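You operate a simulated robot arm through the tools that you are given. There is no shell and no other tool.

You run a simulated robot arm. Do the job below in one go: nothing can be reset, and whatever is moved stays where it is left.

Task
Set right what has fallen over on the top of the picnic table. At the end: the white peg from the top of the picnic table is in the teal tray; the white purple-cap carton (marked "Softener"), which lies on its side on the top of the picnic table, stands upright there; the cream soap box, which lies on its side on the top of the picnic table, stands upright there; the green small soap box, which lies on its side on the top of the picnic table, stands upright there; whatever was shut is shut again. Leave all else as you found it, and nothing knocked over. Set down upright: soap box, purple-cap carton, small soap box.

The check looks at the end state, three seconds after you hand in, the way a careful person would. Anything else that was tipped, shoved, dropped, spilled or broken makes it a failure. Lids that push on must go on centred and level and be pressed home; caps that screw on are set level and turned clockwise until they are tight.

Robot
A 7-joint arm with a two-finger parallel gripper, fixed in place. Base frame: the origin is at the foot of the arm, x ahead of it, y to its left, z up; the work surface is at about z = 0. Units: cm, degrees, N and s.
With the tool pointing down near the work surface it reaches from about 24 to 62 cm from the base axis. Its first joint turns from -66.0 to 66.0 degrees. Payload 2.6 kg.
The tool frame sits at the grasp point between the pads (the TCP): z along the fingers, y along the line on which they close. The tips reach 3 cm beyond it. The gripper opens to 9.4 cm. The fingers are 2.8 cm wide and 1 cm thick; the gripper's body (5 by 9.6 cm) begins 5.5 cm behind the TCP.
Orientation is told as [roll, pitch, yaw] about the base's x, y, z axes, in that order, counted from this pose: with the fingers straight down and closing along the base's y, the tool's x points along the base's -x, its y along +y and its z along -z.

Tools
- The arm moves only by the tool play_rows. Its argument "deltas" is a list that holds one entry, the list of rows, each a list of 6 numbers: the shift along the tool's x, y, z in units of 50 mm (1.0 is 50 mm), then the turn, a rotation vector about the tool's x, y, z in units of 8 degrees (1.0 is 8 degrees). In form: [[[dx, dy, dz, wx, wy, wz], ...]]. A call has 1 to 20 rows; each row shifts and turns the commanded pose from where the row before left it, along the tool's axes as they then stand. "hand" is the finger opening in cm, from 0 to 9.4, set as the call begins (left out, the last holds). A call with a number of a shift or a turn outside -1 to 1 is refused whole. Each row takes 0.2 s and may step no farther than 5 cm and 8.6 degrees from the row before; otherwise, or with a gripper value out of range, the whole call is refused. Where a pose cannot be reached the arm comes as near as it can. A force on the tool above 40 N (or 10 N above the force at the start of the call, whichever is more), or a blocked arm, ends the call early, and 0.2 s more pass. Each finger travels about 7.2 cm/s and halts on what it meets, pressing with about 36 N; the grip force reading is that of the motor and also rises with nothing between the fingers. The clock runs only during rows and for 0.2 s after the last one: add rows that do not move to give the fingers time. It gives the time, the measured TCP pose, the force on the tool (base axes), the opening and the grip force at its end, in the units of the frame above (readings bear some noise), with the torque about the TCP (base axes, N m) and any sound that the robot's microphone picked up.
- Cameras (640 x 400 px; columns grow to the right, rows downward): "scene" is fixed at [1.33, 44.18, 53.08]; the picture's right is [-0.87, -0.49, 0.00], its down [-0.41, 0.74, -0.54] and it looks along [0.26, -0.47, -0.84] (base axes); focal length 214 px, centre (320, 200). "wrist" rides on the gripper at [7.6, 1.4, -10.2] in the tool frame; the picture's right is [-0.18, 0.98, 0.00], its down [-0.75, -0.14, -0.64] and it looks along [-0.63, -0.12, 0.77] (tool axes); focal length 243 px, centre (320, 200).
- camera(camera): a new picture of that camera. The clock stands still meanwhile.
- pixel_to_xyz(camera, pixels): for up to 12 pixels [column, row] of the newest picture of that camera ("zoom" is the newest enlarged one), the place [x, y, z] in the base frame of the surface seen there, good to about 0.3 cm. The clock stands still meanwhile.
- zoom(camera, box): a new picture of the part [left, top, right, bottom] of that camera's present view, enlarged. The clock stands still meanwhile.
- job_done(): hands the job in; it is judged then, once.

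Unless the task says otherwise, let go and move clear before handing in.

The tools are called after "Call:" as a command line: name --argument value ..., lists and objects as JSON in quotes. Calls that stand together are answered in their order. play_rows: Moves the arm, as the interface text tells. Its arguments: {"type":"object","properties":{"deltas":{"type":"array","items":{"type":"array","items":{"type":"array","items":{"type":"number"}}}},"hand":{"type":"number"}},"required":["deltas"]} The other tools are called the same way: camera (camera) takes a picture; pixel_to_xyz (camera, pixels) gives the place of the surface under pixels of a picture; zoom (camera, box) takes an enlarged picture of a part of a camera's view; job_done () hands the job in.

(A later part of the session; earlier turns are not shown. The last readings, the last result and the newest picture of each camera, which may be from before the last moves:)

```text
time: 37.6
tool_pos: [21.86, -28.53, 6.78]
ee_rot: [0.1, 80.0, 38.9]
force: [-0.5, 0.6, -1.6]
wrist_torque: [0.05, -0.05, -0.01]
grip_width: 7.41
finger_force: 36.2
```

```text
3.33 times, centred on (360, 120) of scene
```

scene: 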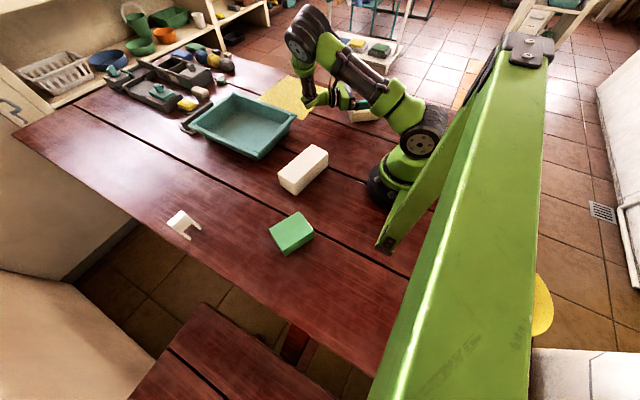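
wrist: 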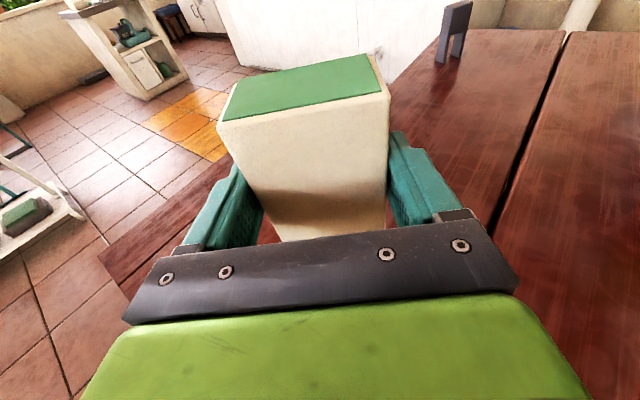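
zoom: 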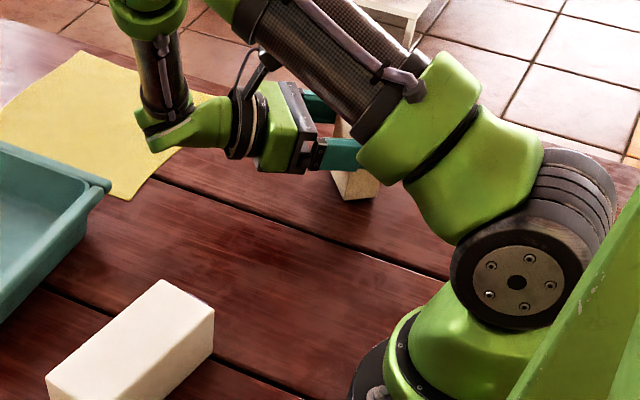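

Still hanging free (Fz -1.6). I'll lower in 0.15 cm steps to feel the contact.

Call:
play_rows --deltas '[[[-0.03, 0, 0.005, 0, 0, 0], [-0.03, 0, 0.005, 0, 0, 0], [0, 0, 0, 0, 0, 0]]]'

Call:
play_rows --deltas '[[[-0.03, 0, 0.005, 0, 0, 0], [0, 0, 0, 0, 0, 0]]]'

Call:
play_rows --deltas '[[[-0.03, 0, 0.005, 0, 0, 0], [0, 0, 0, 0, 0, 0]]]'

```text
time: 38.4
tool_pos: [21.82, -28.4, 6.53]
ee_rot: [0.0, 79.9, 38.8]
force: [0.1, -0.4, -1.8]
wrist_torque: [-0.01, -0.03, -0.01]
grip_width: 7.4
finger_force: 36.2
```

```text
time: 39.0
tool_pos: [21.81, -28.35, 6.42]
ee_rot: [-0.1, 80.0, 38.7]
force: [-0.2, 0.7, 1.1]
wrist_torque: [0.09, 0.07, -0.04]
grip_width: 7.43
finger_force: 35.6
```

```text
time: 39.6
tool_pos: [21.81, -28.36, 6.34]
ee_rot: [-0.9, 80.2, 37.9]
force: [6.4, 7.2, 24.1]
wrist_torque: [0.57, 0.11, -0.09]
grip_width: 7.39
finger_force: 36.1
```

Contact was at z≈6.42 and the last step pressed to 24 N. I'll back off about 0.12 cm so it rests lightly, then check.

Call:
play_rows --deltas '[[[0.024, 0, -0.004, 0, 0, 0], [0, 0, 0, 0, 0, 0]]]'

Call:
camera --camera "wrist"

Call:
zoom --camera "scene" --box '[330, 70, 410, 130]'

```text
time: 40.2
tool_pos: [21.78, -28.38, 6.42]
ee_rot: [-0.7, 79.9, 38.1]
force: [7.2, 3.8, 19.0]
wrist_torque: [-0.26, -0.14, 0.04]
grip_width: 7.41
finger_force: 36.2
```

```text
taken
```

wrist: 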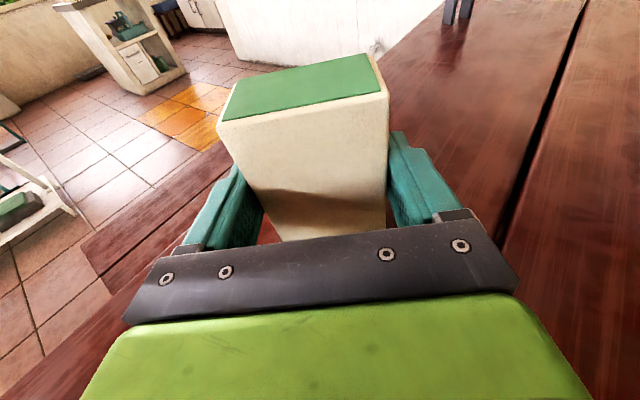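

```text
6.67 times, centred on (370, 100) of scene
```

zoom: 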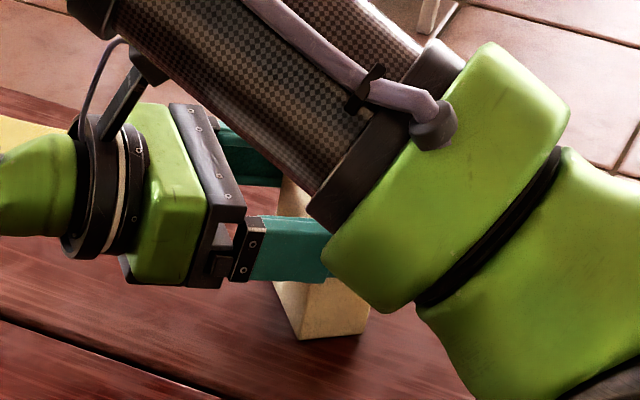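

There's still 19 N on the tool, so I'll back off a little more.

Call:
play_rows --deltas '[[[0.02, 0, -0.0035, 0, 0, 0], [0, 0, 0, 0, 0, 0], [0, 0, 0, 0, 0, 0]]]'

```text
time: 41.0
tool_pos: [21.67, -28.39, 6.44]
ee_rot: [0.4, 80.1, 39.2]
force: [1.8, -1.3, 4.1]
wrist_torque: [-0.35, -0.07, 0.05]
grip_width: 7.41
finger_force: 36.8
```

Now just 4 N, so the box rests on the table. Opening the fingers slightly and checking.

Call:
play_rows --deltas '[[[0, 0, 0, 0, 0, 0], [0, 0, 0, 0, 0, 0]]]' --hand 8.4

Call:
play_rows --deltas '[[[0, 0, 0, 0, 0, 0], [0, 0, 0, 0, 0, 0]]]' --hand 9.4

Call:
camera --camera "wrist"

```text
time: 41.6
tool_pos: [21.78, -28.33, 6.39]
ee_rot: [0.2, 80.0, 39.0]
force: [0.6, -0.3, -0.4]
wrist_torque: [0.02, -0.05, 0.02]
grip_width: 8.38
finger_force: 0.0
```

```text
time: 42.2
tool_pos: [21.76, -28.38, 6.45]
ee_rot: [0.0, 80.0, 38.8]
force: [-0.2, 0.3, 0.4]
wrist_torque: [-0.01, 0.02, -0.01]
grip_width: 9.4
finger_force: 0.0
```

```text
taken
```

wrist: 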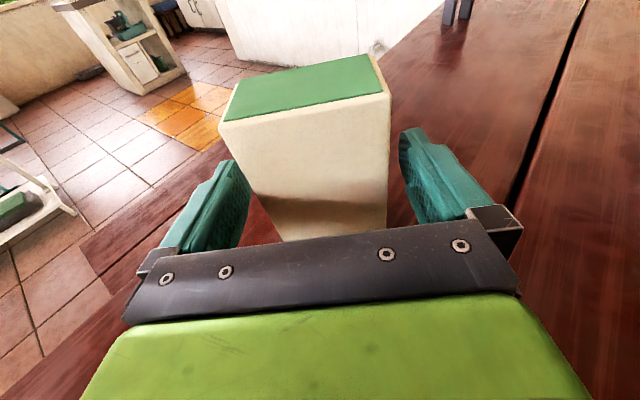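

The box stands free with gaps on both sides. I'll back straight out along the tool axis, then rise.

Call:
play_rows --deltas '[[[0, 0, -0.2, 0, 0, 0], [0, 0, -0.2, 0, 0, 0], [0, 0, -0.2, 0, 0, 0], [0, 0, -0.2, 0, 0, 0], [0, 0, -0.2, 0, 0, 0], [0, 0, -0.2, 0, 0, 0], [0, 0, -0.2, 0, 0, 0], [0, 0, -0.2, 0, 0, 0], [0.3, 0, -0.2, 0, 0, 0], [0.6, 0, 0, 0, 0, 0], [0.6, 0, 0, 0, 0, 0], [0.6, 0, 0, 0, 0, 0], [0.6, 0, 0, 0, 0, 0]]]'

Call:
camera --camera "scene"

Call:
camera --camera "wrist"

```text
time: 45.0
tool_pos: [26.75, -24.27, 21.53]
ee_rot: [0.1, 80.2, 39.0]
force: [0.2, -0.5, 0.4]
wrist_torque: [0.0, 0.01, 0.0]
grip_width: 9.43
finger_force: 0.0
```

```text
taken
```

scene: 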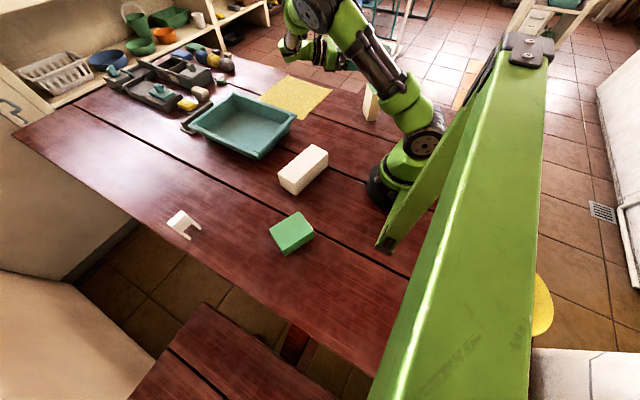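

```text
taken
```

wrist: 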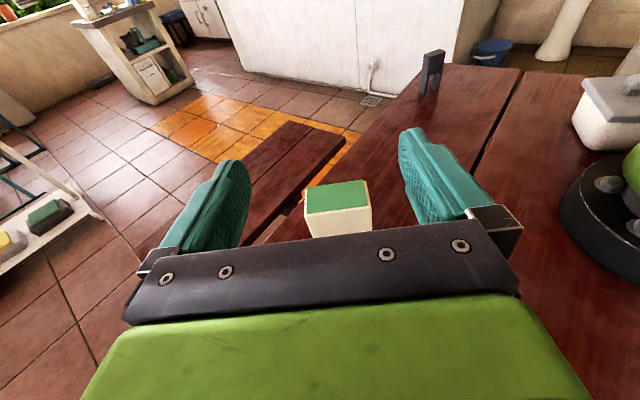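

The cream box now stands upright at scene pixel (370,102). Next I'm bringing the tool vertical, yaw 90°, to look at the carton from its cap end.

Call:
play_rows --deltas '[[[0, 0, 0, 0, -1, 0], [0, 0, 0, 0, -1, 0], [0, 0, 0, 0, -1, 0], [0, 0, 0, 0, -1, 0], [0, 0, 0, 0, -1, 0], [0, 0, 0, 0, -1, 0], [0, 0, 0, 0, -1, 0], [0, 0, 0, 0, -1, 0], [0, 0, 0, 0, -1, 0], [0, 0, 0, 0, -1, 0], [0, 0, 0, 0, 0, -0.9], [0, 0, 0, 0, 0, -0.9], [0, 0, 0, 0, 0, -0.9], [0, 0, 0, 0, 0, -0.9], [0, 0, 0, 0, 0, -0.9], [0, 0, 0, 0, 0, -0.9], [0, 0, 0, 0, 0, -0.9], [0, 0, 0, 0, 0, 0]]]'

Call:
play_rows --deltas '[[[-0.877, 0.025, -0.117, 0, 0, 0], [-0.877, 0.025, -0.117, 0, 0, 0], [-0.877, 0.025, -0.117, 0, 0, 0], [-0.877, 0.025, -0.117, 0, 0, 0], [-0.877, 0.025, -0.117, 0, 0, 0], [-0.877, 0.025, -0.117, 0, 0, 0], [0, 0, 0, 0, 0, 0]]]'

Call:
camera --camera "wrist"

Call:
camera --camera "scene"

```text
time: 48.8
tool_pos: [26.9, -24.16, 21.36]
ee_rot: [0.0, -0.1, 89.4]
force: [0.0, -0.8, 0.4]
wrist_torque: [0.01, -0.01, -0.02]
grip_width: 9.4
finger_force: 0.1
```

```text
time: 50.4
tool_pos: [26.83, 2.04, 24.89]
ee_rot: [0.0, 0.0, 89.2]
force: [0.1, -0.1, 0.2]
wrist_torque: [0.02, -0.02, -0.01]
grip_width: 9.4
finger_force: 0.0
```

```text
taken
```

wrist: 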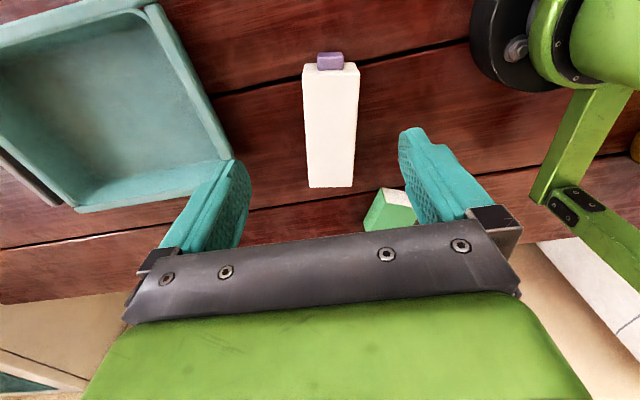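

```text
taken
```

scene: 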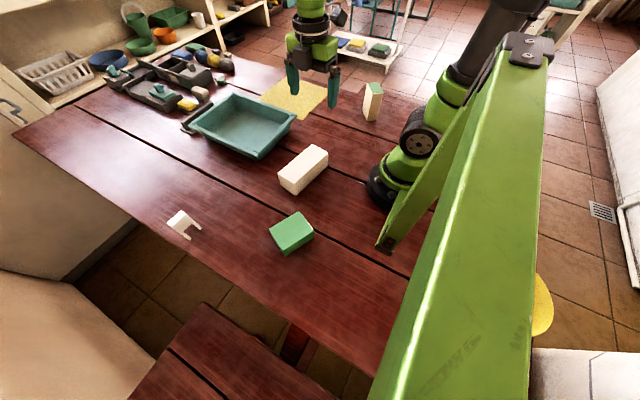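

The carton lies with its purple cap toward -y. Zooming for precise edges.

Call:
zoom --camera "wrist" --box '[260, 35, 400, 205]'

Call:
pixel_to_xyz --camera "zoom" --pixels '[[200, 100], [230, 60], [110, 80], [270, 70], [110, 350], [210, 350], [170, 220]]'

Call:
pixel_to_xyz --camera "wrist" --pixels '[[306, 75], [356, 73], [310, 185], [350, 184], [330, 130], [330, 63], [330, 56], [320, 56], [341, 55], [304, 78]]'

```text
2.35 times, centred on (330, 120) of wrist
```

zoom: 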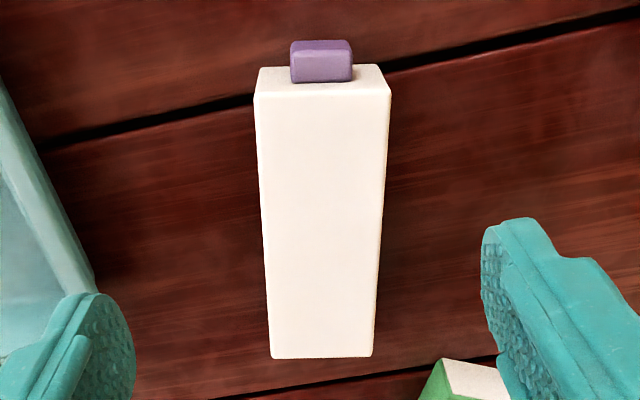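

```text
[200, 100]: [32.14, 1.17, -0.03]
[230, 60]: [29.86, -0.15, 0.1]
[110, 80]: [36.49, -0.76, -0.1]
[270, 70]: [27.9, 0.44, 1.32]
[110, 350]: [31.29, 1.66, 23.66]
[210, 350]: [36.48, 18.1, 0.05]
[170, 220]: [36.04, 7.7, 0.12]
```

```text
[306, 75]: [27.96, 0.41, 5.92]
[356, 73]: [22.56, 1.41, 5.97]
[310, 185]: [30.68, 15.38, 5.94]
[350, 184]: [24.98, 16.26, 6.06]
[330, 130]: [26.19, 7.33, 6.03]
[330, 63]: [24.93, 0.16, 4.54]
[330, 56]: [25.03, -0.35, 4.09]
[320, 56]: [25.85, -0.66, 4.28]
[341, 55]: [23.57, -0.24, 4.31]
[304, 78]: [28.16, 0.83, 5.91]
```

The carton's long axis is at about 80° yaw, its centre is near (26.5, 8.5), and it's about 6.4 wide, 6.0 thick and 15.5 long. I'm aligning yaw 80°, pitch -10° above it and stopping at z≈10 to check.

Call:
play_rows --deltas '[[[0, 0, 0, 0, 0, 0.575], [0, 0, 0, 0, 0, 0.575], [-0.63, 0.145, 0, 0, 0, 0], [-0.63, 0.145, 0, 0, 0, 0], [0, 0, 0, 0, -0.625, 0], [0, 0, 0, 0, -0.625, 0], [0.13, 0, 0.733, 0, 0, 0], [0.13, 0, 0.733, 0, 0, 0], [0.13, 0, 0.733, 0, 0, 0], [0.13, 0, 0.733, 0, 0, 0], [0, 0, 0, 0, 0, 0]]]'

Call:
camera --camera "wrist"

Call:
zoom --camera "scene" --box '[230, 90, 390, 210]'

```text
time: 52.8
tool_pos: [26.23, 8.57, 9.83]
ee_rot: [0.0, -10.0, 80.0]
force: [0.0, 0.6, -0.3]
wrist_torque: [-0.01, 0.0, 0.03]
grip_width: 9.38
finger_force: 0.0
```

```text
taken
```

wrist: 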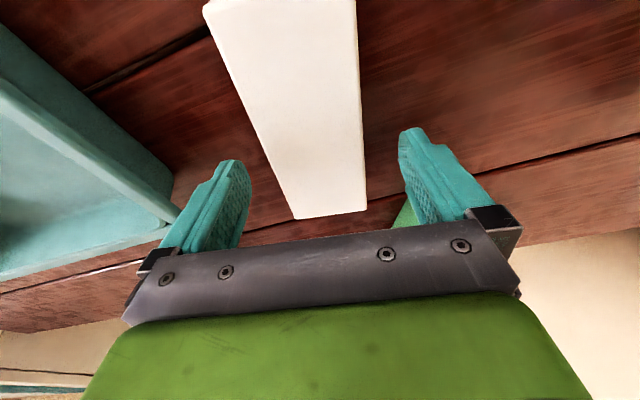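

```text
3.33 times, centred on (310, 150) of scene
```

zoom: 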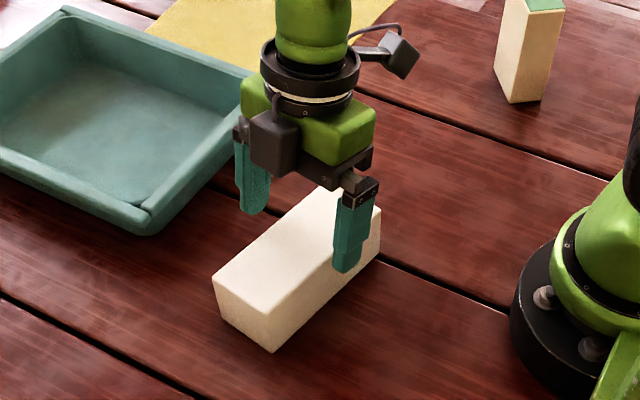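

The carton is centred within about 0.4 cm of the fingers. I'll correct that and descend to z≈3.6.

Call:
play_rows --deltas '[[[0.03, -0.08, 0, 0, 0, 0], [0.06, 0, 0.304, 0, 0, 0], [0.06, 0, 0.304, 0, 0, 0], [0.06, 0, 0.304, 0, 0, 0], [0.06, 0, 0.304, 0, 0, 0], [0, 0, 0, 0, 0, 0]]]'

Call:
camera --camera "wrist"

Call:
play_rows --deltas '[[[0, 0, 0, 0, 0, 0], [0, 0, 0, 0, 0, 0], [0, 0, 0, 0, 0, 0], [0, 0, 0, 0, 0, 0], [0, 0, 0, 0, 0, 0]]]' --hand 3

Call:
camera --camera "wrist"

```text
time: 54.2
tool_pos: [26.56, 8.24, 3.8]
ee_rot: [-0.1, -10.0, 80.0]
force: [0.7, -0.2, -0.4]
wrist_torque: [-0.01, -0.01, 0.01]
grip_width: 9.36
finger_force: 0.1
```

```text
taken
```

wrist: 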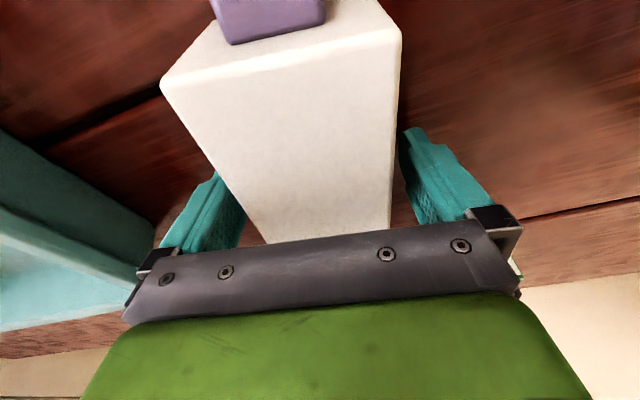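

```text
time: 55.4
tool_pos: [26.58, 8.24, 3.77]
ee_rot: [0.1, -10.1, 80.1]
force: [-0.3, 0.5, -0.8]
wrist_torque: [-0.01, 0.0, -0.01]
grip_width: 6.91
finger_force: 35.8
```

```text
taken
```

wrist: 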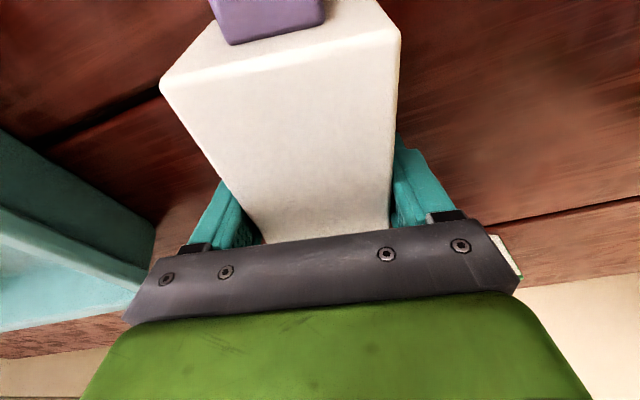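

Gripped at 6.91 cm and the carton didn't shift. Lifting slowly 0.6 cm to check the weight.

Call:
play_rows --deltas '[[[-0.007, 0, -0.04, 0, 0, 0], [-0.007, 0, -0.04, 0, 0, 0], [-0.007, 0, -0.04, 0, 0, 0], [0, 0, 0, 0, 0, 0]]]'

Call:
camera --camera "wrist"

Call:
zoom --camera "scene" --box '[250, 110, 370, 200]'

```text
time: 56.4
tool_pos: [26.59, 8.2, 4.36]
ee_rot: [0.1, -10.0, 79.9]
force: [0.5, 0.5, -5.8]
wrist_torque: [-0.03, 0.01, 0.01]
grip_width: 6.95
finger_force: 36.2
```

```text
taken
```

wrist: 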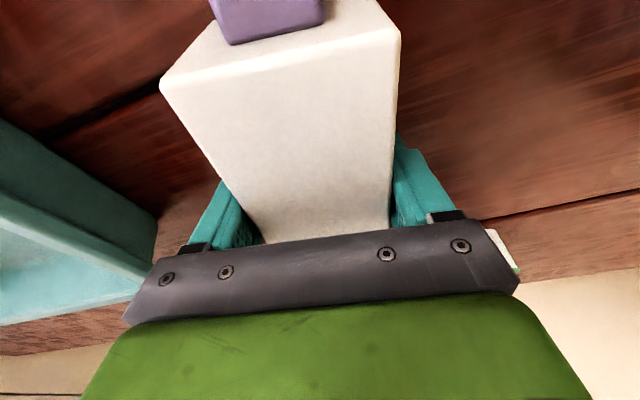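

```text
4.44 times, centred on (310, 155) of scene
```

zoom: 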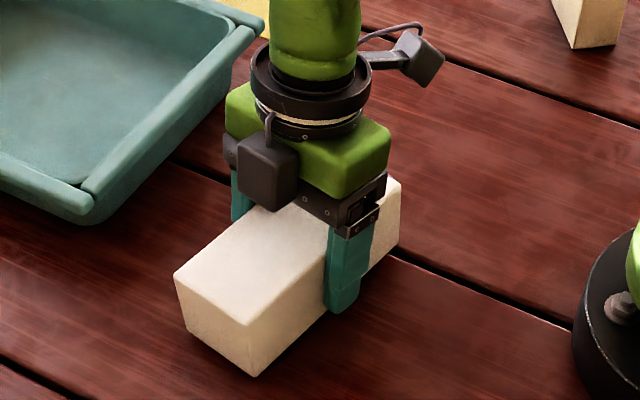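

It holds at about 0.6 kg with no slip. Lifting slowly to z≈13.

Call:
play_rows --deltas '[[[-0.0087, 0, -0.05, 0, 0, 0], [-0.0174, 0, -0.0985, 0, 0, 0], [-0.0174, 0, -0.0985, 0, 0, 0], [-0.0174, 0, -0.0985, 0, 0, 0], [-0.0174, 0, -0.0985, 0, 0, 0], [-0.0174, 0, -0.0985, 0, 0, 0], [-0.0174, 0, -0.0985, 0, 0, 0], [-0.0174, 0, -0.0985, 0, 0, 0], [-0.0174, 0, -0.0985, 0, 0, 0], [-0.0174, 0, -0.0985, 0, 0, 0], [-0.0174, 0, -0.0985, 0, 0, 0], [-0.0174, 0, -0.0985, 0, 0, 0], [-0.0174, 0, -0.0985, 0, 0, 0], [-0.0174, 0, -0.0985, 0, 0, 0], [-0.0174, 0, -0.0985, 0, 0, 0], [-0.0174, 0, -0.0985, 0, 0, 0], [-0.0174, 0, -0.0985, 0, 0, 0], [-0.0174, 0, -0.0985, 0, 0, 0], [-0.0087, 0, -0.05, 0, 0, 0], [0, 0, 0, 0, 0, 0]]]'

Call:
camera --camera "wrist"

```text
time: 60.6
tool_pos: [26.56, 8.2, 13.28]
ee_rot: [-0.1, -10.0, 80.0]
force: [0.9, -0.6, -6.0]
wrist_torque: [-0.02, 0.02, -0.02]
grip_width: 6.91
finger_force: 35.8
```

```text
taken
```

wrist: 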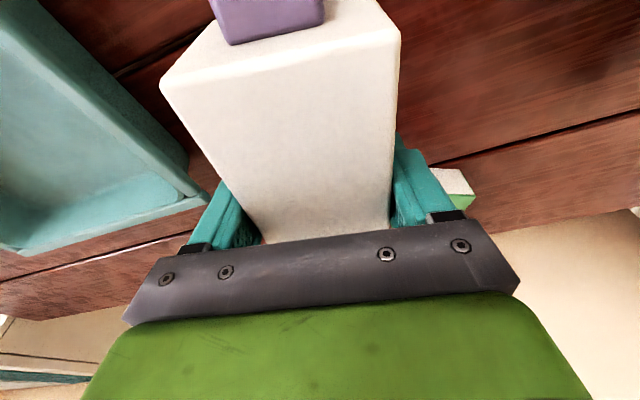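

No slip. Rotating the carton slowly through 90°, cap up.

Call:
play_rows --deltas '[[[0, 0, 0, 0, 0.3, 0], [0, 0, 0, 0, 0.6, 0], [0, 0, 0, 0, 0.6, 0], [0, 0, 0, 0, 0.6, 0], [0, 0, 0, 0, 0.6, 0], [0, 0, 0, 0, 0.6, 0], [0, 0, 0, 0, 0.6, 0], [0, 0, 0, 0, 0.6, 0], [0, 0, 0, 0, 0.6, 0], [0, 0, 0, 0, 0.6, 0], [0, 0, 0, 0, 0.6, 0], [0, 0, 0, 0, 0.6, 0], [0, 0, 0, 0, 0.6, 0], [0, 0, 0, 0, 0.6, 0], [0, 0, 0, 0, 0.6, 0], [0, 0, 0, 0, 0.6, 0], [0, 0, 0, 0, 0.6, 0], [0, 0, 0, 0, 0.6, 0], [0, 0, 0, 0, 0.6, 0], [0, 0, 0, 0, 0.15, 0]]]'

Call:
camera --camera "wrist"

Call:
camera --camera "scene"

```text
time: 64.8
tool_pos: [26.54, 8.27, 13.45]
ee_rot: [0.2, 80.1, 80.1]
force: [0.4, -0.3, -5.9]
wrist_torque: [0.02, -0.03, 0.02]
grip_width: 6.92
finger_force: 35.7
```

```text
taken
```

wrist: 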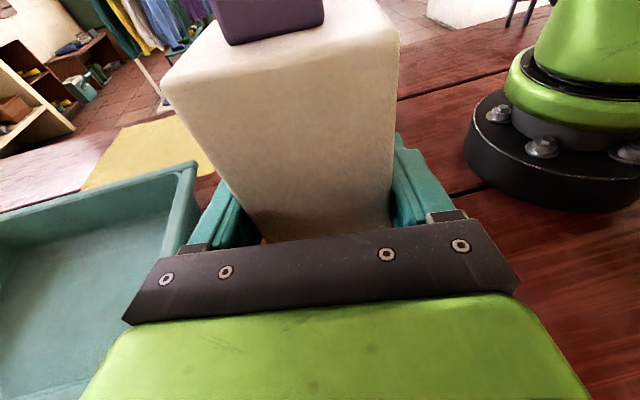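

```text
taken
```

scene: 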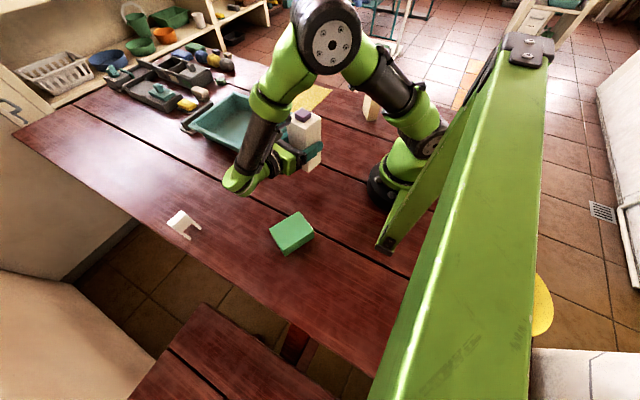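

The carton is upright with its cap up. Lowering slowly to z≈8.4, then feeling for contact.

Call:
play_rows --deltas '[[[-0.05, 0, 0.009, 0, 0, 0], [-0.0985, 0, 0.0174, 0, 0, 0], [-0.0985, 0, 0.0174, 0, 0, 0], [-0.0985, 0, 0.0174, 0, 0, 0], [-0.0985, 0, 0.0174, 0, 0, 0], [-0.0985, 0, 0.0174, 0, 0, 0], [-0.0985, 0, 0.0174, 0, 0, 0], [-0.0985, 0, 0.0174, 0, 0, 0], [-0.0985, 0, 0.0174, 0, 0, 0], [-0.0985, 0, 0.0174, 0, 0, 0], [-0.05, 0, 0.009, 0, 0, 0], [0, 0, 0, 0, 0, 0]]]'

Call:
zoom --camera "scene" --box '[200, 90, 360, 210]'

```text
time: 67.4
tool_pos: [26.56, 8.32, 8.4]
ee_rot: [-0.1, 80.0, 79.9]
force: [-1.0, 2.1, 1.1]
wrist_torque: [-0.08, -0.07, -0.01]
grip_width: 6.93
finger_force: 36.9
```

```text
3.33 times, centred on (280, 150) of scene
```

zoom: 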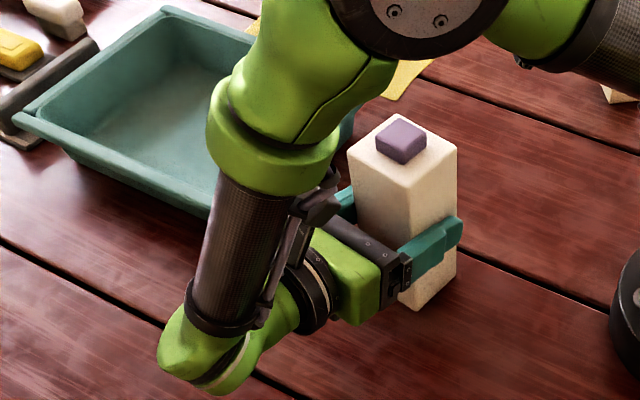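

Fz went from -6 to +1 N, so the carton now rests on the table. I'm opening in two steps.

Call:
play_rows --deltas '[[[0, 0, 0, 0, 0, 0], [0, 0, 0, 0, 0, 0]]]' --hand 7.6

Call:
play_rows --deltas '[[[0, 0, 0, 0, 0, 0], [0, 0, 0, 0, 0, 0]]]' --hand 9.4

Call:
camera --camera "wrist"

Call:
zoom --camera "scene" --box '[200, 90, 360, 210]'

```text
time: 68.0
tool_pos: [26.46, 8.29, 8.35]
ee_rot: [0.2, 80.0, 80.3]
force: [0.0, 0.0, 0.6]
wrist_torque: [-0.02, -0.01, 0.02]
grip_width: 7.58
finger_force: 0.1
```

```text
time: 68.6
tool_pos: [26.52, 8.27, 8.31]
ee_rot: [0.3, 80.0, 80.1]
force: [-0.6, 0.4, -0.6]
wrist_torque: [-0.01, -0.05, -0.04]
grip_width: 9.38
finger_force: 0.0
```

```text
taken
```

wrist: 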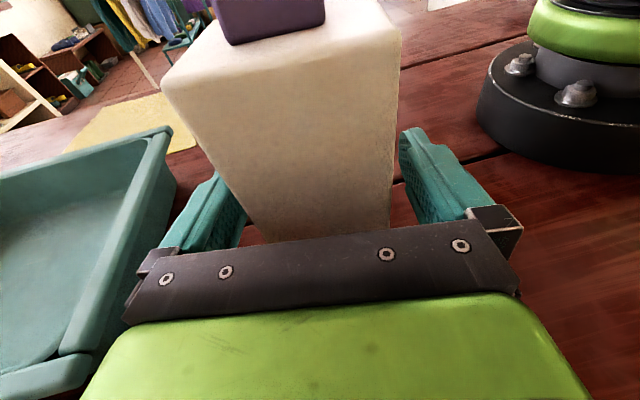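

```text
3.33 times, centred on (280, 150) of scene
```

zoom: 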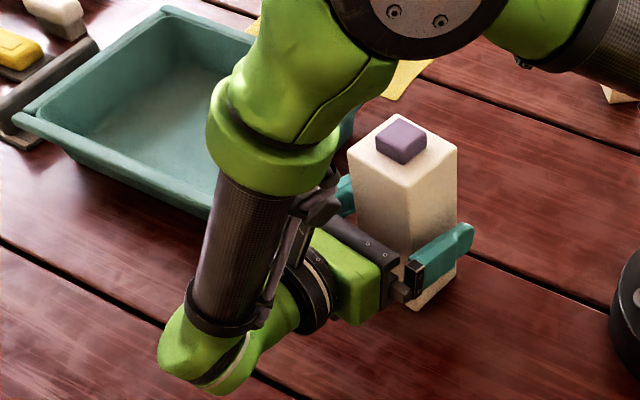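

The carton stands by itself. Backing out along the tool axis, then up.

Call:
play_rows --deltas '[[[0, 0, -0.2, 0, 0, 0], [0, 0, -0.2, 0, 0, 0], [0, 0, -0.2, 0, 0, 0], [0, 0, -0.2, 0, 0, 0], [0, 0, -0.2, 0, 0, 0], [0, 0, -0.2, 0, 0, 0], [0, 0, -0.2, 0, 0, 0], [0, 0, -0.2, 0, 0, 0], [0, 0, -0.2, 0, 0, 0], [0.3, 0, -0.1, 0, 0, 0], [0.6, 0, 0, 0, 0, 0], [0.6, 0, 0, 0, 0, 0], [0.6, 0, 0, 0, 0, 0], [0.6, 0, 0, 0, 0, 0]]]'

Call:
camera --camera "scene"

Call:
camera --camera "wrist"

```text
time: 71.6
tool_pos: [27.73, 15.16, 23.37]
ee_rot: [0.2, 80.1, 80.2]
force: [-0.5, 0.0, 0.1]
wrist_torque: [0.02, -0.01, 0.02]
grip_width: 9.39
finger_force: 0.1
```

```text
taken
```

scene: 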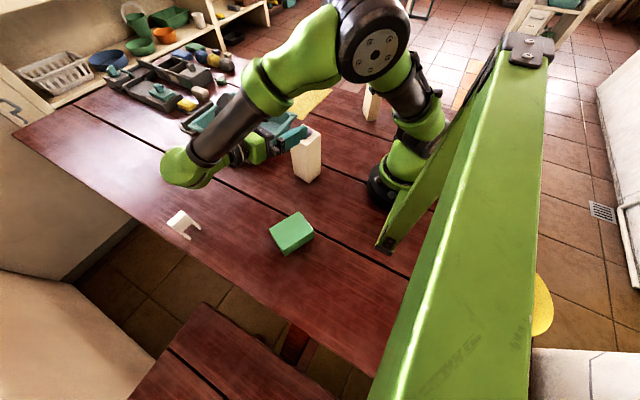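

```text
taken
```

wrist: 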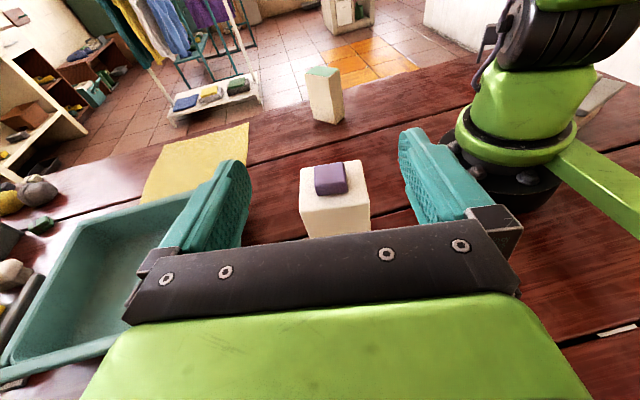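

Carton (305,155) and cream box both stand. Now I'll go to the green box: tool vertical, yaw 65°, looking at it from above the white end.

Call:
play_rows --deltas '[[[0, 0, 0, 0, -1, 0], [0, 0, 0, 0, -1, 0], [0, 0, 0, 0, -1, 0], [0, 0, 0, 0, -1, 0], [0, 0, 0, 0, -1, 0], [0, 0, 0, 0, -1, 0], [0, 0, 0, 0, -1, 0], [0, 0, 0, 0, -1, 0], [0, 0, 0, 0, -1, 0], [0, 0, 0, 0, -1, 0], [0, 0, 0, 0, 0, 0.94], [0, 0, 0, 0, 0, 0.94], [-0.247, 0.7, 0.27, 0, 0, 0], [-0.247, 0.7, 0.27, 0, 0, 0], [-0.247, 0.7, 0.27, 0, 0, 0], [-0.247, 0.7, 0.27, 0, 0, 0], [0, 0, 0, 0, 0, 0]]]'

Call:
camera --camera "wrist"

Call:
zoom --camera "wrist" --box '[220, 20, 420, 145]'

Call:
camera --camera "scene"

```text
time: 75.2
tool_pos: [17.22, 25.4, 17.98]
ee_rot: [0.0, -0.1, 65.1]
force: [0.5, 0.3, -0.1]
wrist_torque: [0.0, -0.02, 0.01]
grip_width: 9.39
finger_force: 0.0
```

```text
taken
```

wrist: 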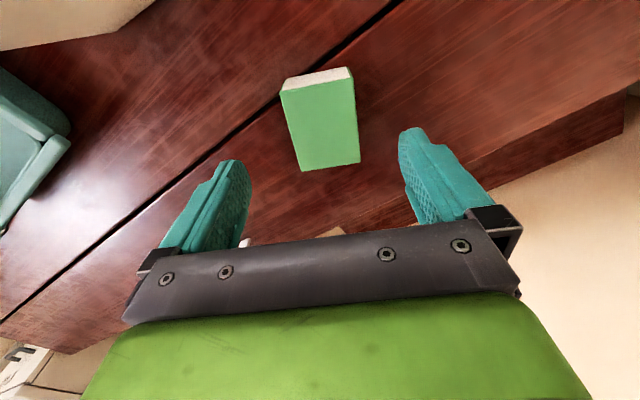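

```text
3.20 times, centred on (320, 82) of wrist
```

zoom: 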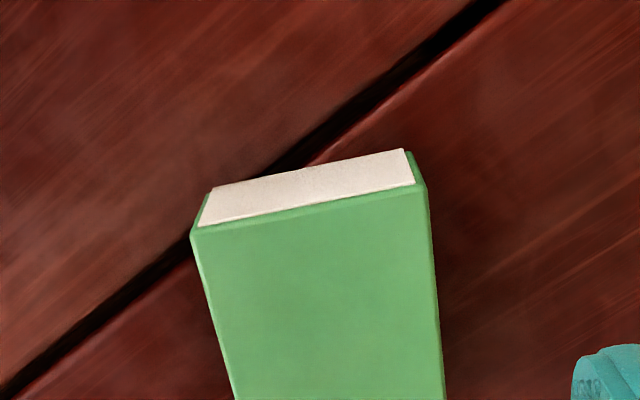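

```text
taken
```

scene: 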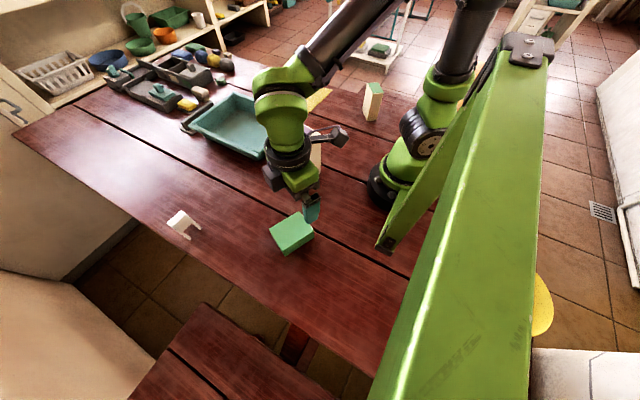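

The box is aligned with the tool (length 8.6, width 6.8, centre 2.85 cm ahead). Before gripping, I'll test in the air the final pose: pitch 65° pointing inward, then down to z≈9.

Call:
play_rows --deltas '[[[-0.47, -0.03, 0, 0, 0, 0], [0, 0, 0, 0, 0.903, 0], [0, 0, 0, 0, 0.903, 0], [0, 0, 0, 0, 0.903, 0], [0, 0, 0, 0, 0.903, 0], [0, 0, 0, 0, 0.903, 0], [0, 0, 0, 0, 0.903, 0], [0, 0, 0, 0, 0.903, 0], [0, 0, 0, 0, 0.903, 0], [0, 0, 0, 0, 0.903, 0], [0, 0, 0, 0, 0, 0]]]'

Call:
camera --camera "scene"

```text
time: 77.6
tool_pos: [17.94, 27.08, 17.25]
ee_rot: [0.1, 64.5, 65.1]
force: [0.0, -0.6, 0.4]
wrist_torque: [-0.01, 0.01, -0.01]
grip_width: 9.42
finger_force: 0.1
out of reach, approached as far as the arm can: row 10
```

```text
taken
```

scene: 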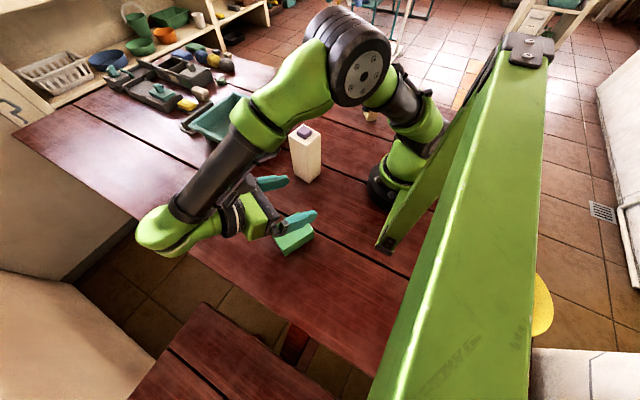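

At this spot the arm can't quite reach pitch 65° pointing inward. I'll test an easier final pose nearer the middle: TCP about (21,21), yaw 75°, pitch 55°, which would pair with a start pitch of -35°.

Call:
play_rows --deltas '[[[0, 0, 0, 0, -0.6, 0], [0, 0, 0, 0, -0.6, 0], [0.242, -0.539, 0.346, 0, 0, 0], [0.242, -0.539, 0.346, 0, 0, 0], [0, 0, 0, 0.512, 0, -0.359], [0, 0, 0, 0.512, 0, -0.359], [0, 0, 0, 0, 0, 0]]]'

Call:
camera --camera "scene"

```text
time: 79.2
tool_pos: [21.03, 20.78, 17.25]
ee_rot: [0.2, 55.4, 75.2]
force: [-0.1, 0.2, 0.2]
wrist_torque: [0.01, 0.01, -0.02]
grip_width: 9.41
finger_force: 0.1
```

```text
taken
```

scene: 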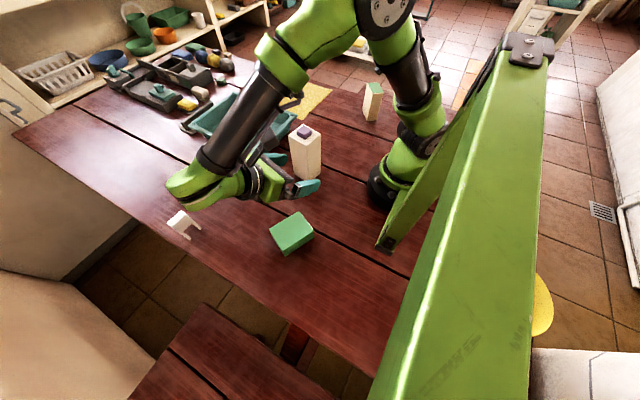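

Reached exactly. I'll test lower (z≈9) and then pitch 65° there too.

Call:
play_rows --deltas '[[[-0.437, 0, 0.306, 0, 0, 0], [-0.437, 0, 0.306, 0, 0, 0], [-0.437, 0, 0.306, 0, 0, 0], [0, 0, 0, 0, 0, 0]]]'

Call:
play_rows --deltas '[[[0, 0, 0, 0, 0.6, 0], [0, 0, 0, 0, 0.6, 0], [0, 0, 0, 0, 0, 0]]]'

Call:
camera --camera "scene"

```text
time: 80.2
tool_pos: [21.13, 20.72, 9.18]
ee_rot: [0.0, 55.4, 75.0]
force: [-0.6, 0.5, -0.5]
wrist_torque: [-0.01, -0.01, -0.02]
grip_width: 9.39
finger_force: 0.1
```

```text
time: 81.0
tool_pos: [21.11, 20.85, 9.25]
ee_rot: [0.1, 65.0, 75.1]
force: [1.1, -0.5, -0.6]
wrist_torque: [0.0, -0.01, 0.01]
grip_width: 9.41
finger_force: 0.1
```

```text
taken
```

scene: 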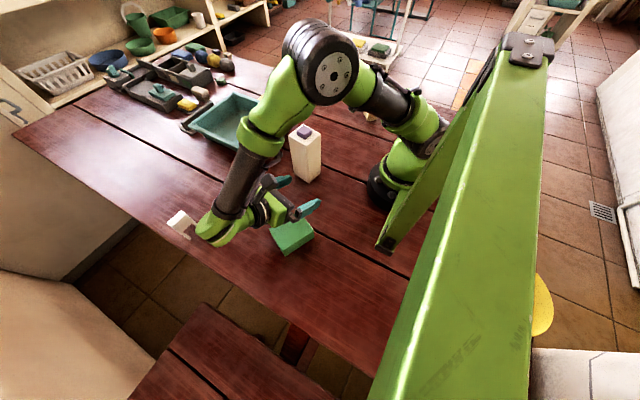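

Pitch 65° is reachable there with all clearances fine. Now I'm going to the grasp: rise, swing to pitch -25°, yaw 65°, over the green box.

Call:
play_rows --deltas '[[[0.544, 0, -0.254, 0, 0, 0], [0.544, 0, -0.254, 0, 0, 0], [0.544, 0, -0.254, 0, 0, 0], [0, 0, 0, 0, -0.94, 0], [0, 0, 0, 0, -0.94, 0], [0, 0, 0, 0, -0.94, 0], [0, 0, 0, 0, -0.94, 0], [0, 0, 0, 0, -0.94, 0], [0, 0, 0, 0, -0.94, 0], [-0.496, 0.442, -0.18, 0, 0, 0], [-0.496, 0.442, -0.18, 0, 0, 0], [0, 0, 0, 0, -0.94, 0], [0, 0, 0, 0, -0.94, 0], [0, 0, 0, 0, -0.94, 0], [0, 0, 0, 0, -0.94, 0], [0, 0, 0, 0, -0.94, 0], [0, 0, 0, 0, -0.94, 0], [0, 0, 0, 0.264, 0, 0.566], [0, 0, 0, 0.264, 0, 0.566], [0, 0, 0, 0, 0, 0]]]'

Call:
camera --camera "wrist"

Call:
camera --camera "scene"

```text
time: 85.2
tool_pos: [18.21, 27.07, 18.35]
ee_rot: [0.0, -25.2, 64.9]
force: [0.3, -0.7, 0.8]
wrist_torque: [-0.01, 0.03, 0.0]
grip_width: 9.42
finger_force: 0.1
```

```text
taken
```

wrist: 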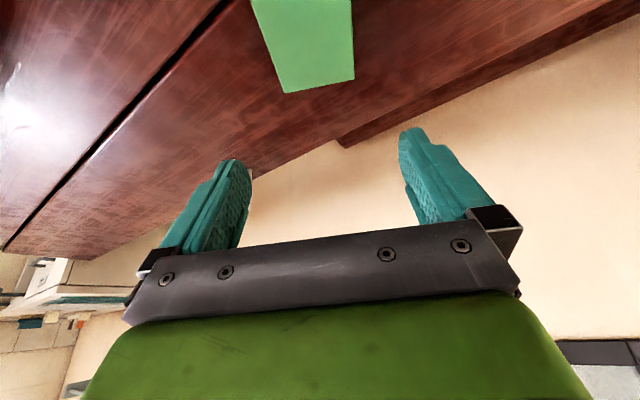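

```text
taken
```

scene: 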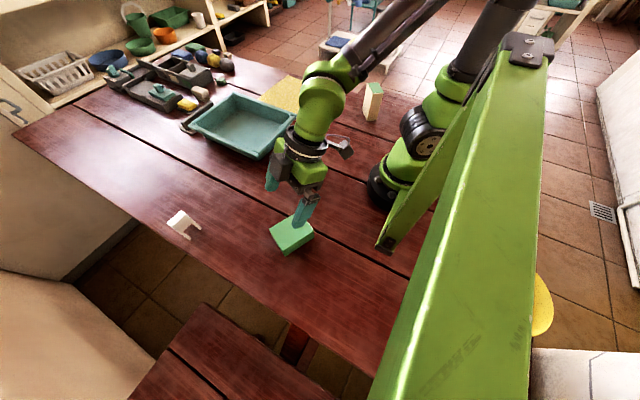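

In position (18.2, 27.1) at pitch -25°. I'm descending vertically to z≈3.75 and checking before closing.

Call:
play_rows --deltas '[[[0.249, 0, 0.528, 0, 0, 0], [0.249, 0, 0.528, 0, 0, 0], [0.249, 0, 0.528, 0, 0, 0], [0.249, 0, 0.528, 0, 0, 0], [0.124, 0, 0.264, 0, 0, 0], [0.124, 0, 0.264, 0, 0, 0], [0, 0, 0, 0, 0, 0]]]'

Call:
camera --camera "wrist"

Call:
zoom --camera "scene" --box '[230, 150, 390, 270]'

```text
time: 86.8
tool_pos: [18.2, 27.16, 3.68]
ee_rot: [0.1, -25.2, 64.9]
force: [0.3, 0.0, -0.1]
wrist_torque: [0.0, -0.01, 0.0]
grip_width: 9.4
finger_force: 0.0
```

```text
taken
```

wrist: 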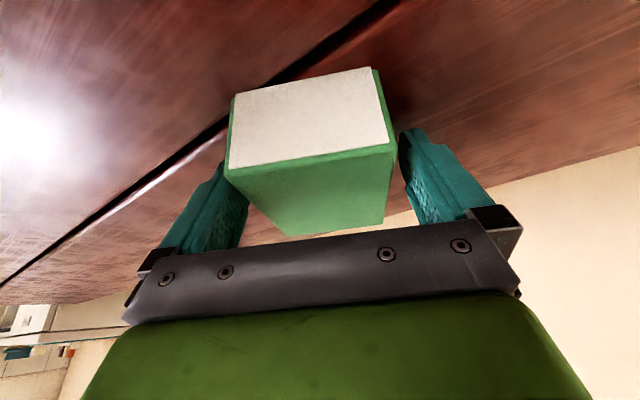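

```text
3.33 times, centred on (310, 210) of scene
```

zoom: 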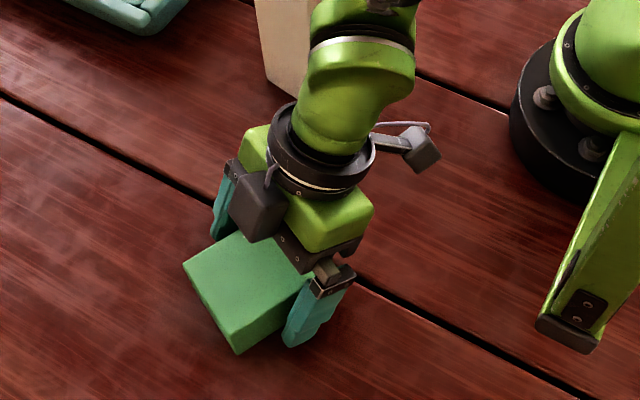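

The fingers straddle the green box well. Closing and lifting slightly to check.

Call:
play_rows --deltas '[[[0, 0, 0, 0, 0, 0], [0, 0, 0, 0, 0, 0], [0, 0, 0, 0, 0, 0], [0, 0, 0, 0, 0, 0], [0, 0, 0, 0, 0, 0]]]' --hand 3

Call:
play_rows --deltas '[[[-0.017, 0, -0.036, 0, 0, 0], [-0.017, 0, -0.036, 0, 0, 0], [-0.017, 0, -0.036, 0, 0, 0], [-0.017, 0, -0.036, 0, 0, 0], [0, 0, 0, 0, 0, 0]]]'

Call:
camera --camera "wrist"

Call:
zoom --camera "scene" --box '[230, 150, 390, 270]'

```text
time: 88.0
tool_pos: [18.12, 27.15, 3.79]
ee_rot: [0.1, -25.3, 64.9]
force: [0.1, 0.4, -0.3]
wrist_torque: [-0.01, 0.01, 0.03]
grip_width: 7.39
finger_force: 35.6
```

```text
time: 89.2
tool_pos: [18.07, 26.95, 4.61]
ee_rot: [0.0, -25.1, 64.8]
force: [0.0, 0.2, -1.0]
wrist_torque: [-0.05, 0.01, 0.01]
grip_width: 7.37
finger_force: 35.7
```

```text
taken
```

wrist: 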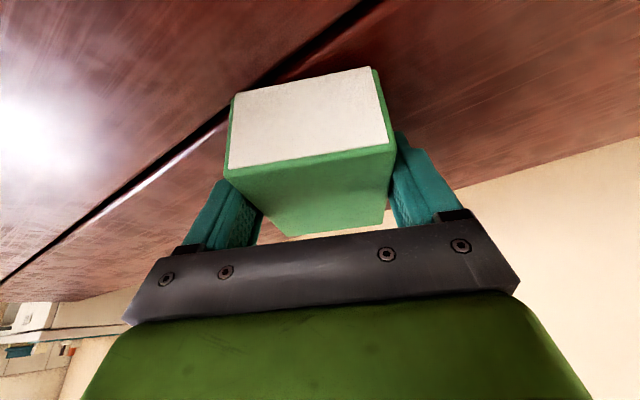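

```text
3.33 times, centred on (310, 210) of scene
```

zoom: 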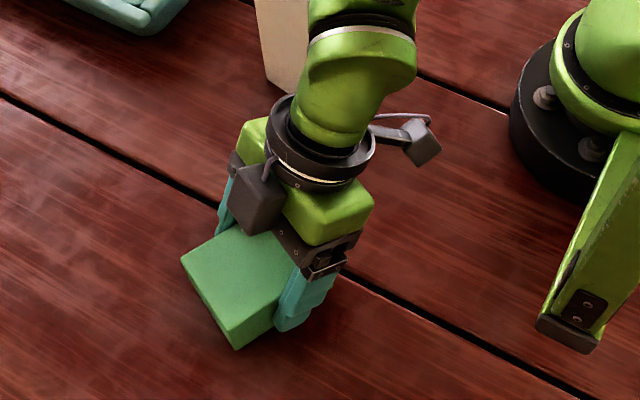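

Held and lifted. Raising slowly to z≈12.

Call:
play_rows --deltas '[[[-0.021, 0, -0.045, 0, 0, 0], [-0.0425, 0, -0.0905, 0, 0, 0], [-0.0425, 0, -0.0905, 0, 0, 0], [-0.0425, 0, -0.0905, 0, 0, 0], [-0.0425, 0, -0.0905, 0, 0, 0], [-0.0425, 0, -0.0905, 0, 0, 0], [-0.0425, 0, -0.0905, 0, 0, 0], [-0.0425, 0, -0.0905, 0, 0, 0], [-0.0425, 0, -0.0905, 0, 0, 0], [-0.0425, 0, -0.0905, 0, 0, 0], [-0.0425, 0, -0.0905, 0, 0, 0], [-0.0425, 0, -0.0905, 0, 0, 0], [-0.0425, 0, -0.0905, 0, 0, 0], [-0.0425, 0, -0.0905, 0, 0, 0], [-0.0425, 0, -0.0905, 0, 0, 0], [-0.021, 0, -0.045, 0, 0, 0], [0, 0, 0, 0, 0, 0]]]'

Call:
camera --camera "wrist"

```text
time: 92.8
tool_pos: [18.26, 27.08, 12.03]
ee_rot: [0.2, -25.2, 64.8]
force: [0.4, -0.8, -0.9]
wrist_torque: [0.0, 0.03, -0.02]
grip_width: 7.37
finger_force: 35.8
```

```text
taken
```

wrist: 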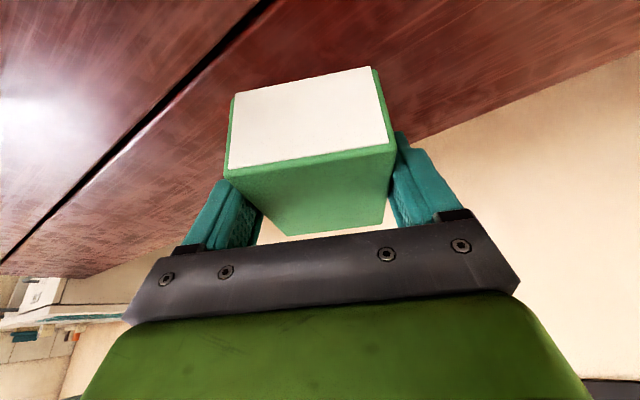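

Stable. Rotating halfway to pitch 20°, then shifting slowly toward (21,21) with yaw 75°.

Call:
play_rows --deltas '[[[0, 0, 0, 0, 0.3, 0], [0, 0, 0, 0, 0.6, 0], [0, 0, 0, 0, 0.6, 0], [0, 0, 0, 0, 0.6, 0], [0, 0, 0, 0, 0.6, 0], [0, 0, 0, 0, 0.6, 0], [0, 0, 0, 0, 0.6, 0], [0, 0, 0, 0, 0.6, 0], [0, 0, 0, 0, 0.6, 0], [0, 0, 0, 0, 0.55, 0]]]'

Call:
play_rows --deltas '[[[0.1025, -0.127, 0.037, 0, 0, 0], [0.1025, -0.127, 0.037, 0, 0, 0], [0.1025, -0.127, 0.037, 0, 0, 0], [0.1025, -0.127, 0.037, 0, 0, 0], [0.1025, -0.127, 0.037, 0, 0, 0], [0.1025, -0.127, 0.037, 0, 0, 0], [0.1025, -0.127, 0.037, 0, 0, 0], [0.1025, -0.127, 0.037, 0, 0, 0], [0, 0, 0, 0.107, 0, -0.294], [0, 0, 0, 0.107, 0, -0.294], [0, 0, 0, 0.107, 0, -0.294], [0, 0, 0, 0.107, 0, -0.294], [0, 0, 0, 0, 0, 0]]]'

Call:
camera --camera "wrist"

```text
time: 95.0
tool_pos: [18.11, 27.21, 11.99]
ee_rot: [0.2, 20.0, 64.9]
force: [-0.4, -0.5, -1.0]
wrist_torque: [-0.01, -0.01, -0.05]
grip_width: 7.4
finger_force: 36.1
```

```text
time: 97.8
tool_pos: [20.99, 21.14, 11.87]
ee_rot: [0.1, 20.0, 75.1]
force: [-1.0, -0.9, -2.6]
wrist_torque: [-0.01, -0.03, 0.03]
grip_width: 7.39
finger_force: 35.5
```

```text
taken
```

wrist: 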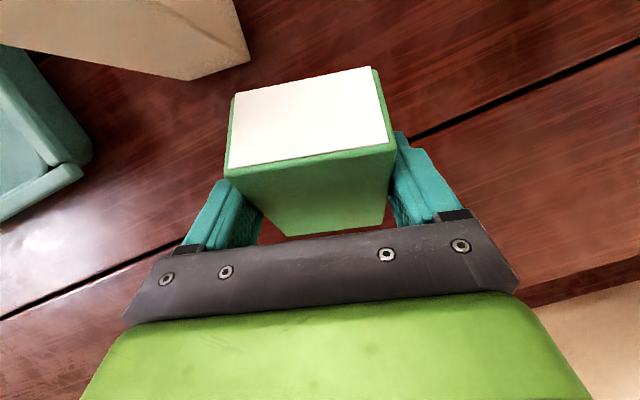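

Good. Finishing the rotation to pitch 64.8°.

Call:
play_rows --deltas '[[[0, 0, 0, 0, 0.3, 0], [0, 0, 0, 0, 0.6, 0], [0, 0, 0, 0, 0.6, 0], [0, 0, 0, 0, 0.6, 0], [0, 0, 0, 0, 0.6, 0], [0, 0, 0, 0, 0.6, 0], [0, 0, 0, 0, 0.6, 0], [0, 0, 0, 0, 0.6, 0], [0, 0, 0, 0, 0.6, 0], [0, 0, 0, 0, 0.5, 0], [0, 0, 0, 0, 0, 0]]]'

Call:
camera --camera "wrist"

Call:
camera --camera "scene"

```text
time: 100.2
tool_pos: [20.95, 21.23, 12.11]
ee_rot: [0.2, 64.8, 75.2]
force: [0.4, 0.4, -0.8]
wrist_torque: [0.0, -0.01, 0.0]
grip_width: 7.37
finger_force: 35.8
```

```text
taken
```

wrist: 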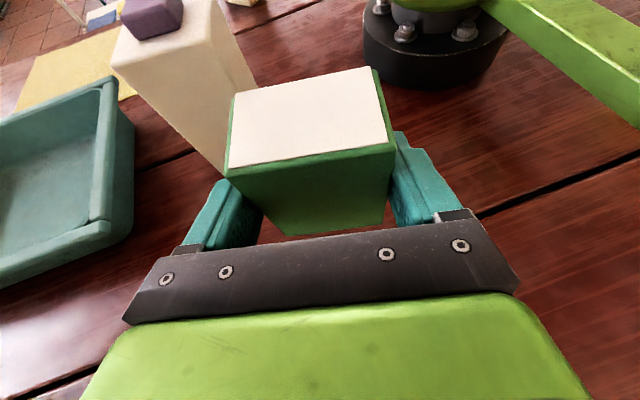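

```text
taken
```

scene: 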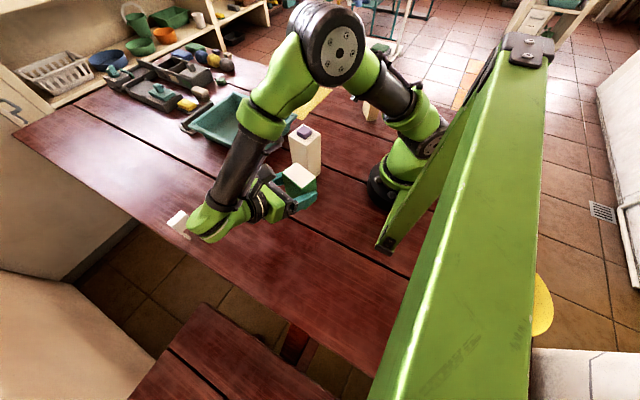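

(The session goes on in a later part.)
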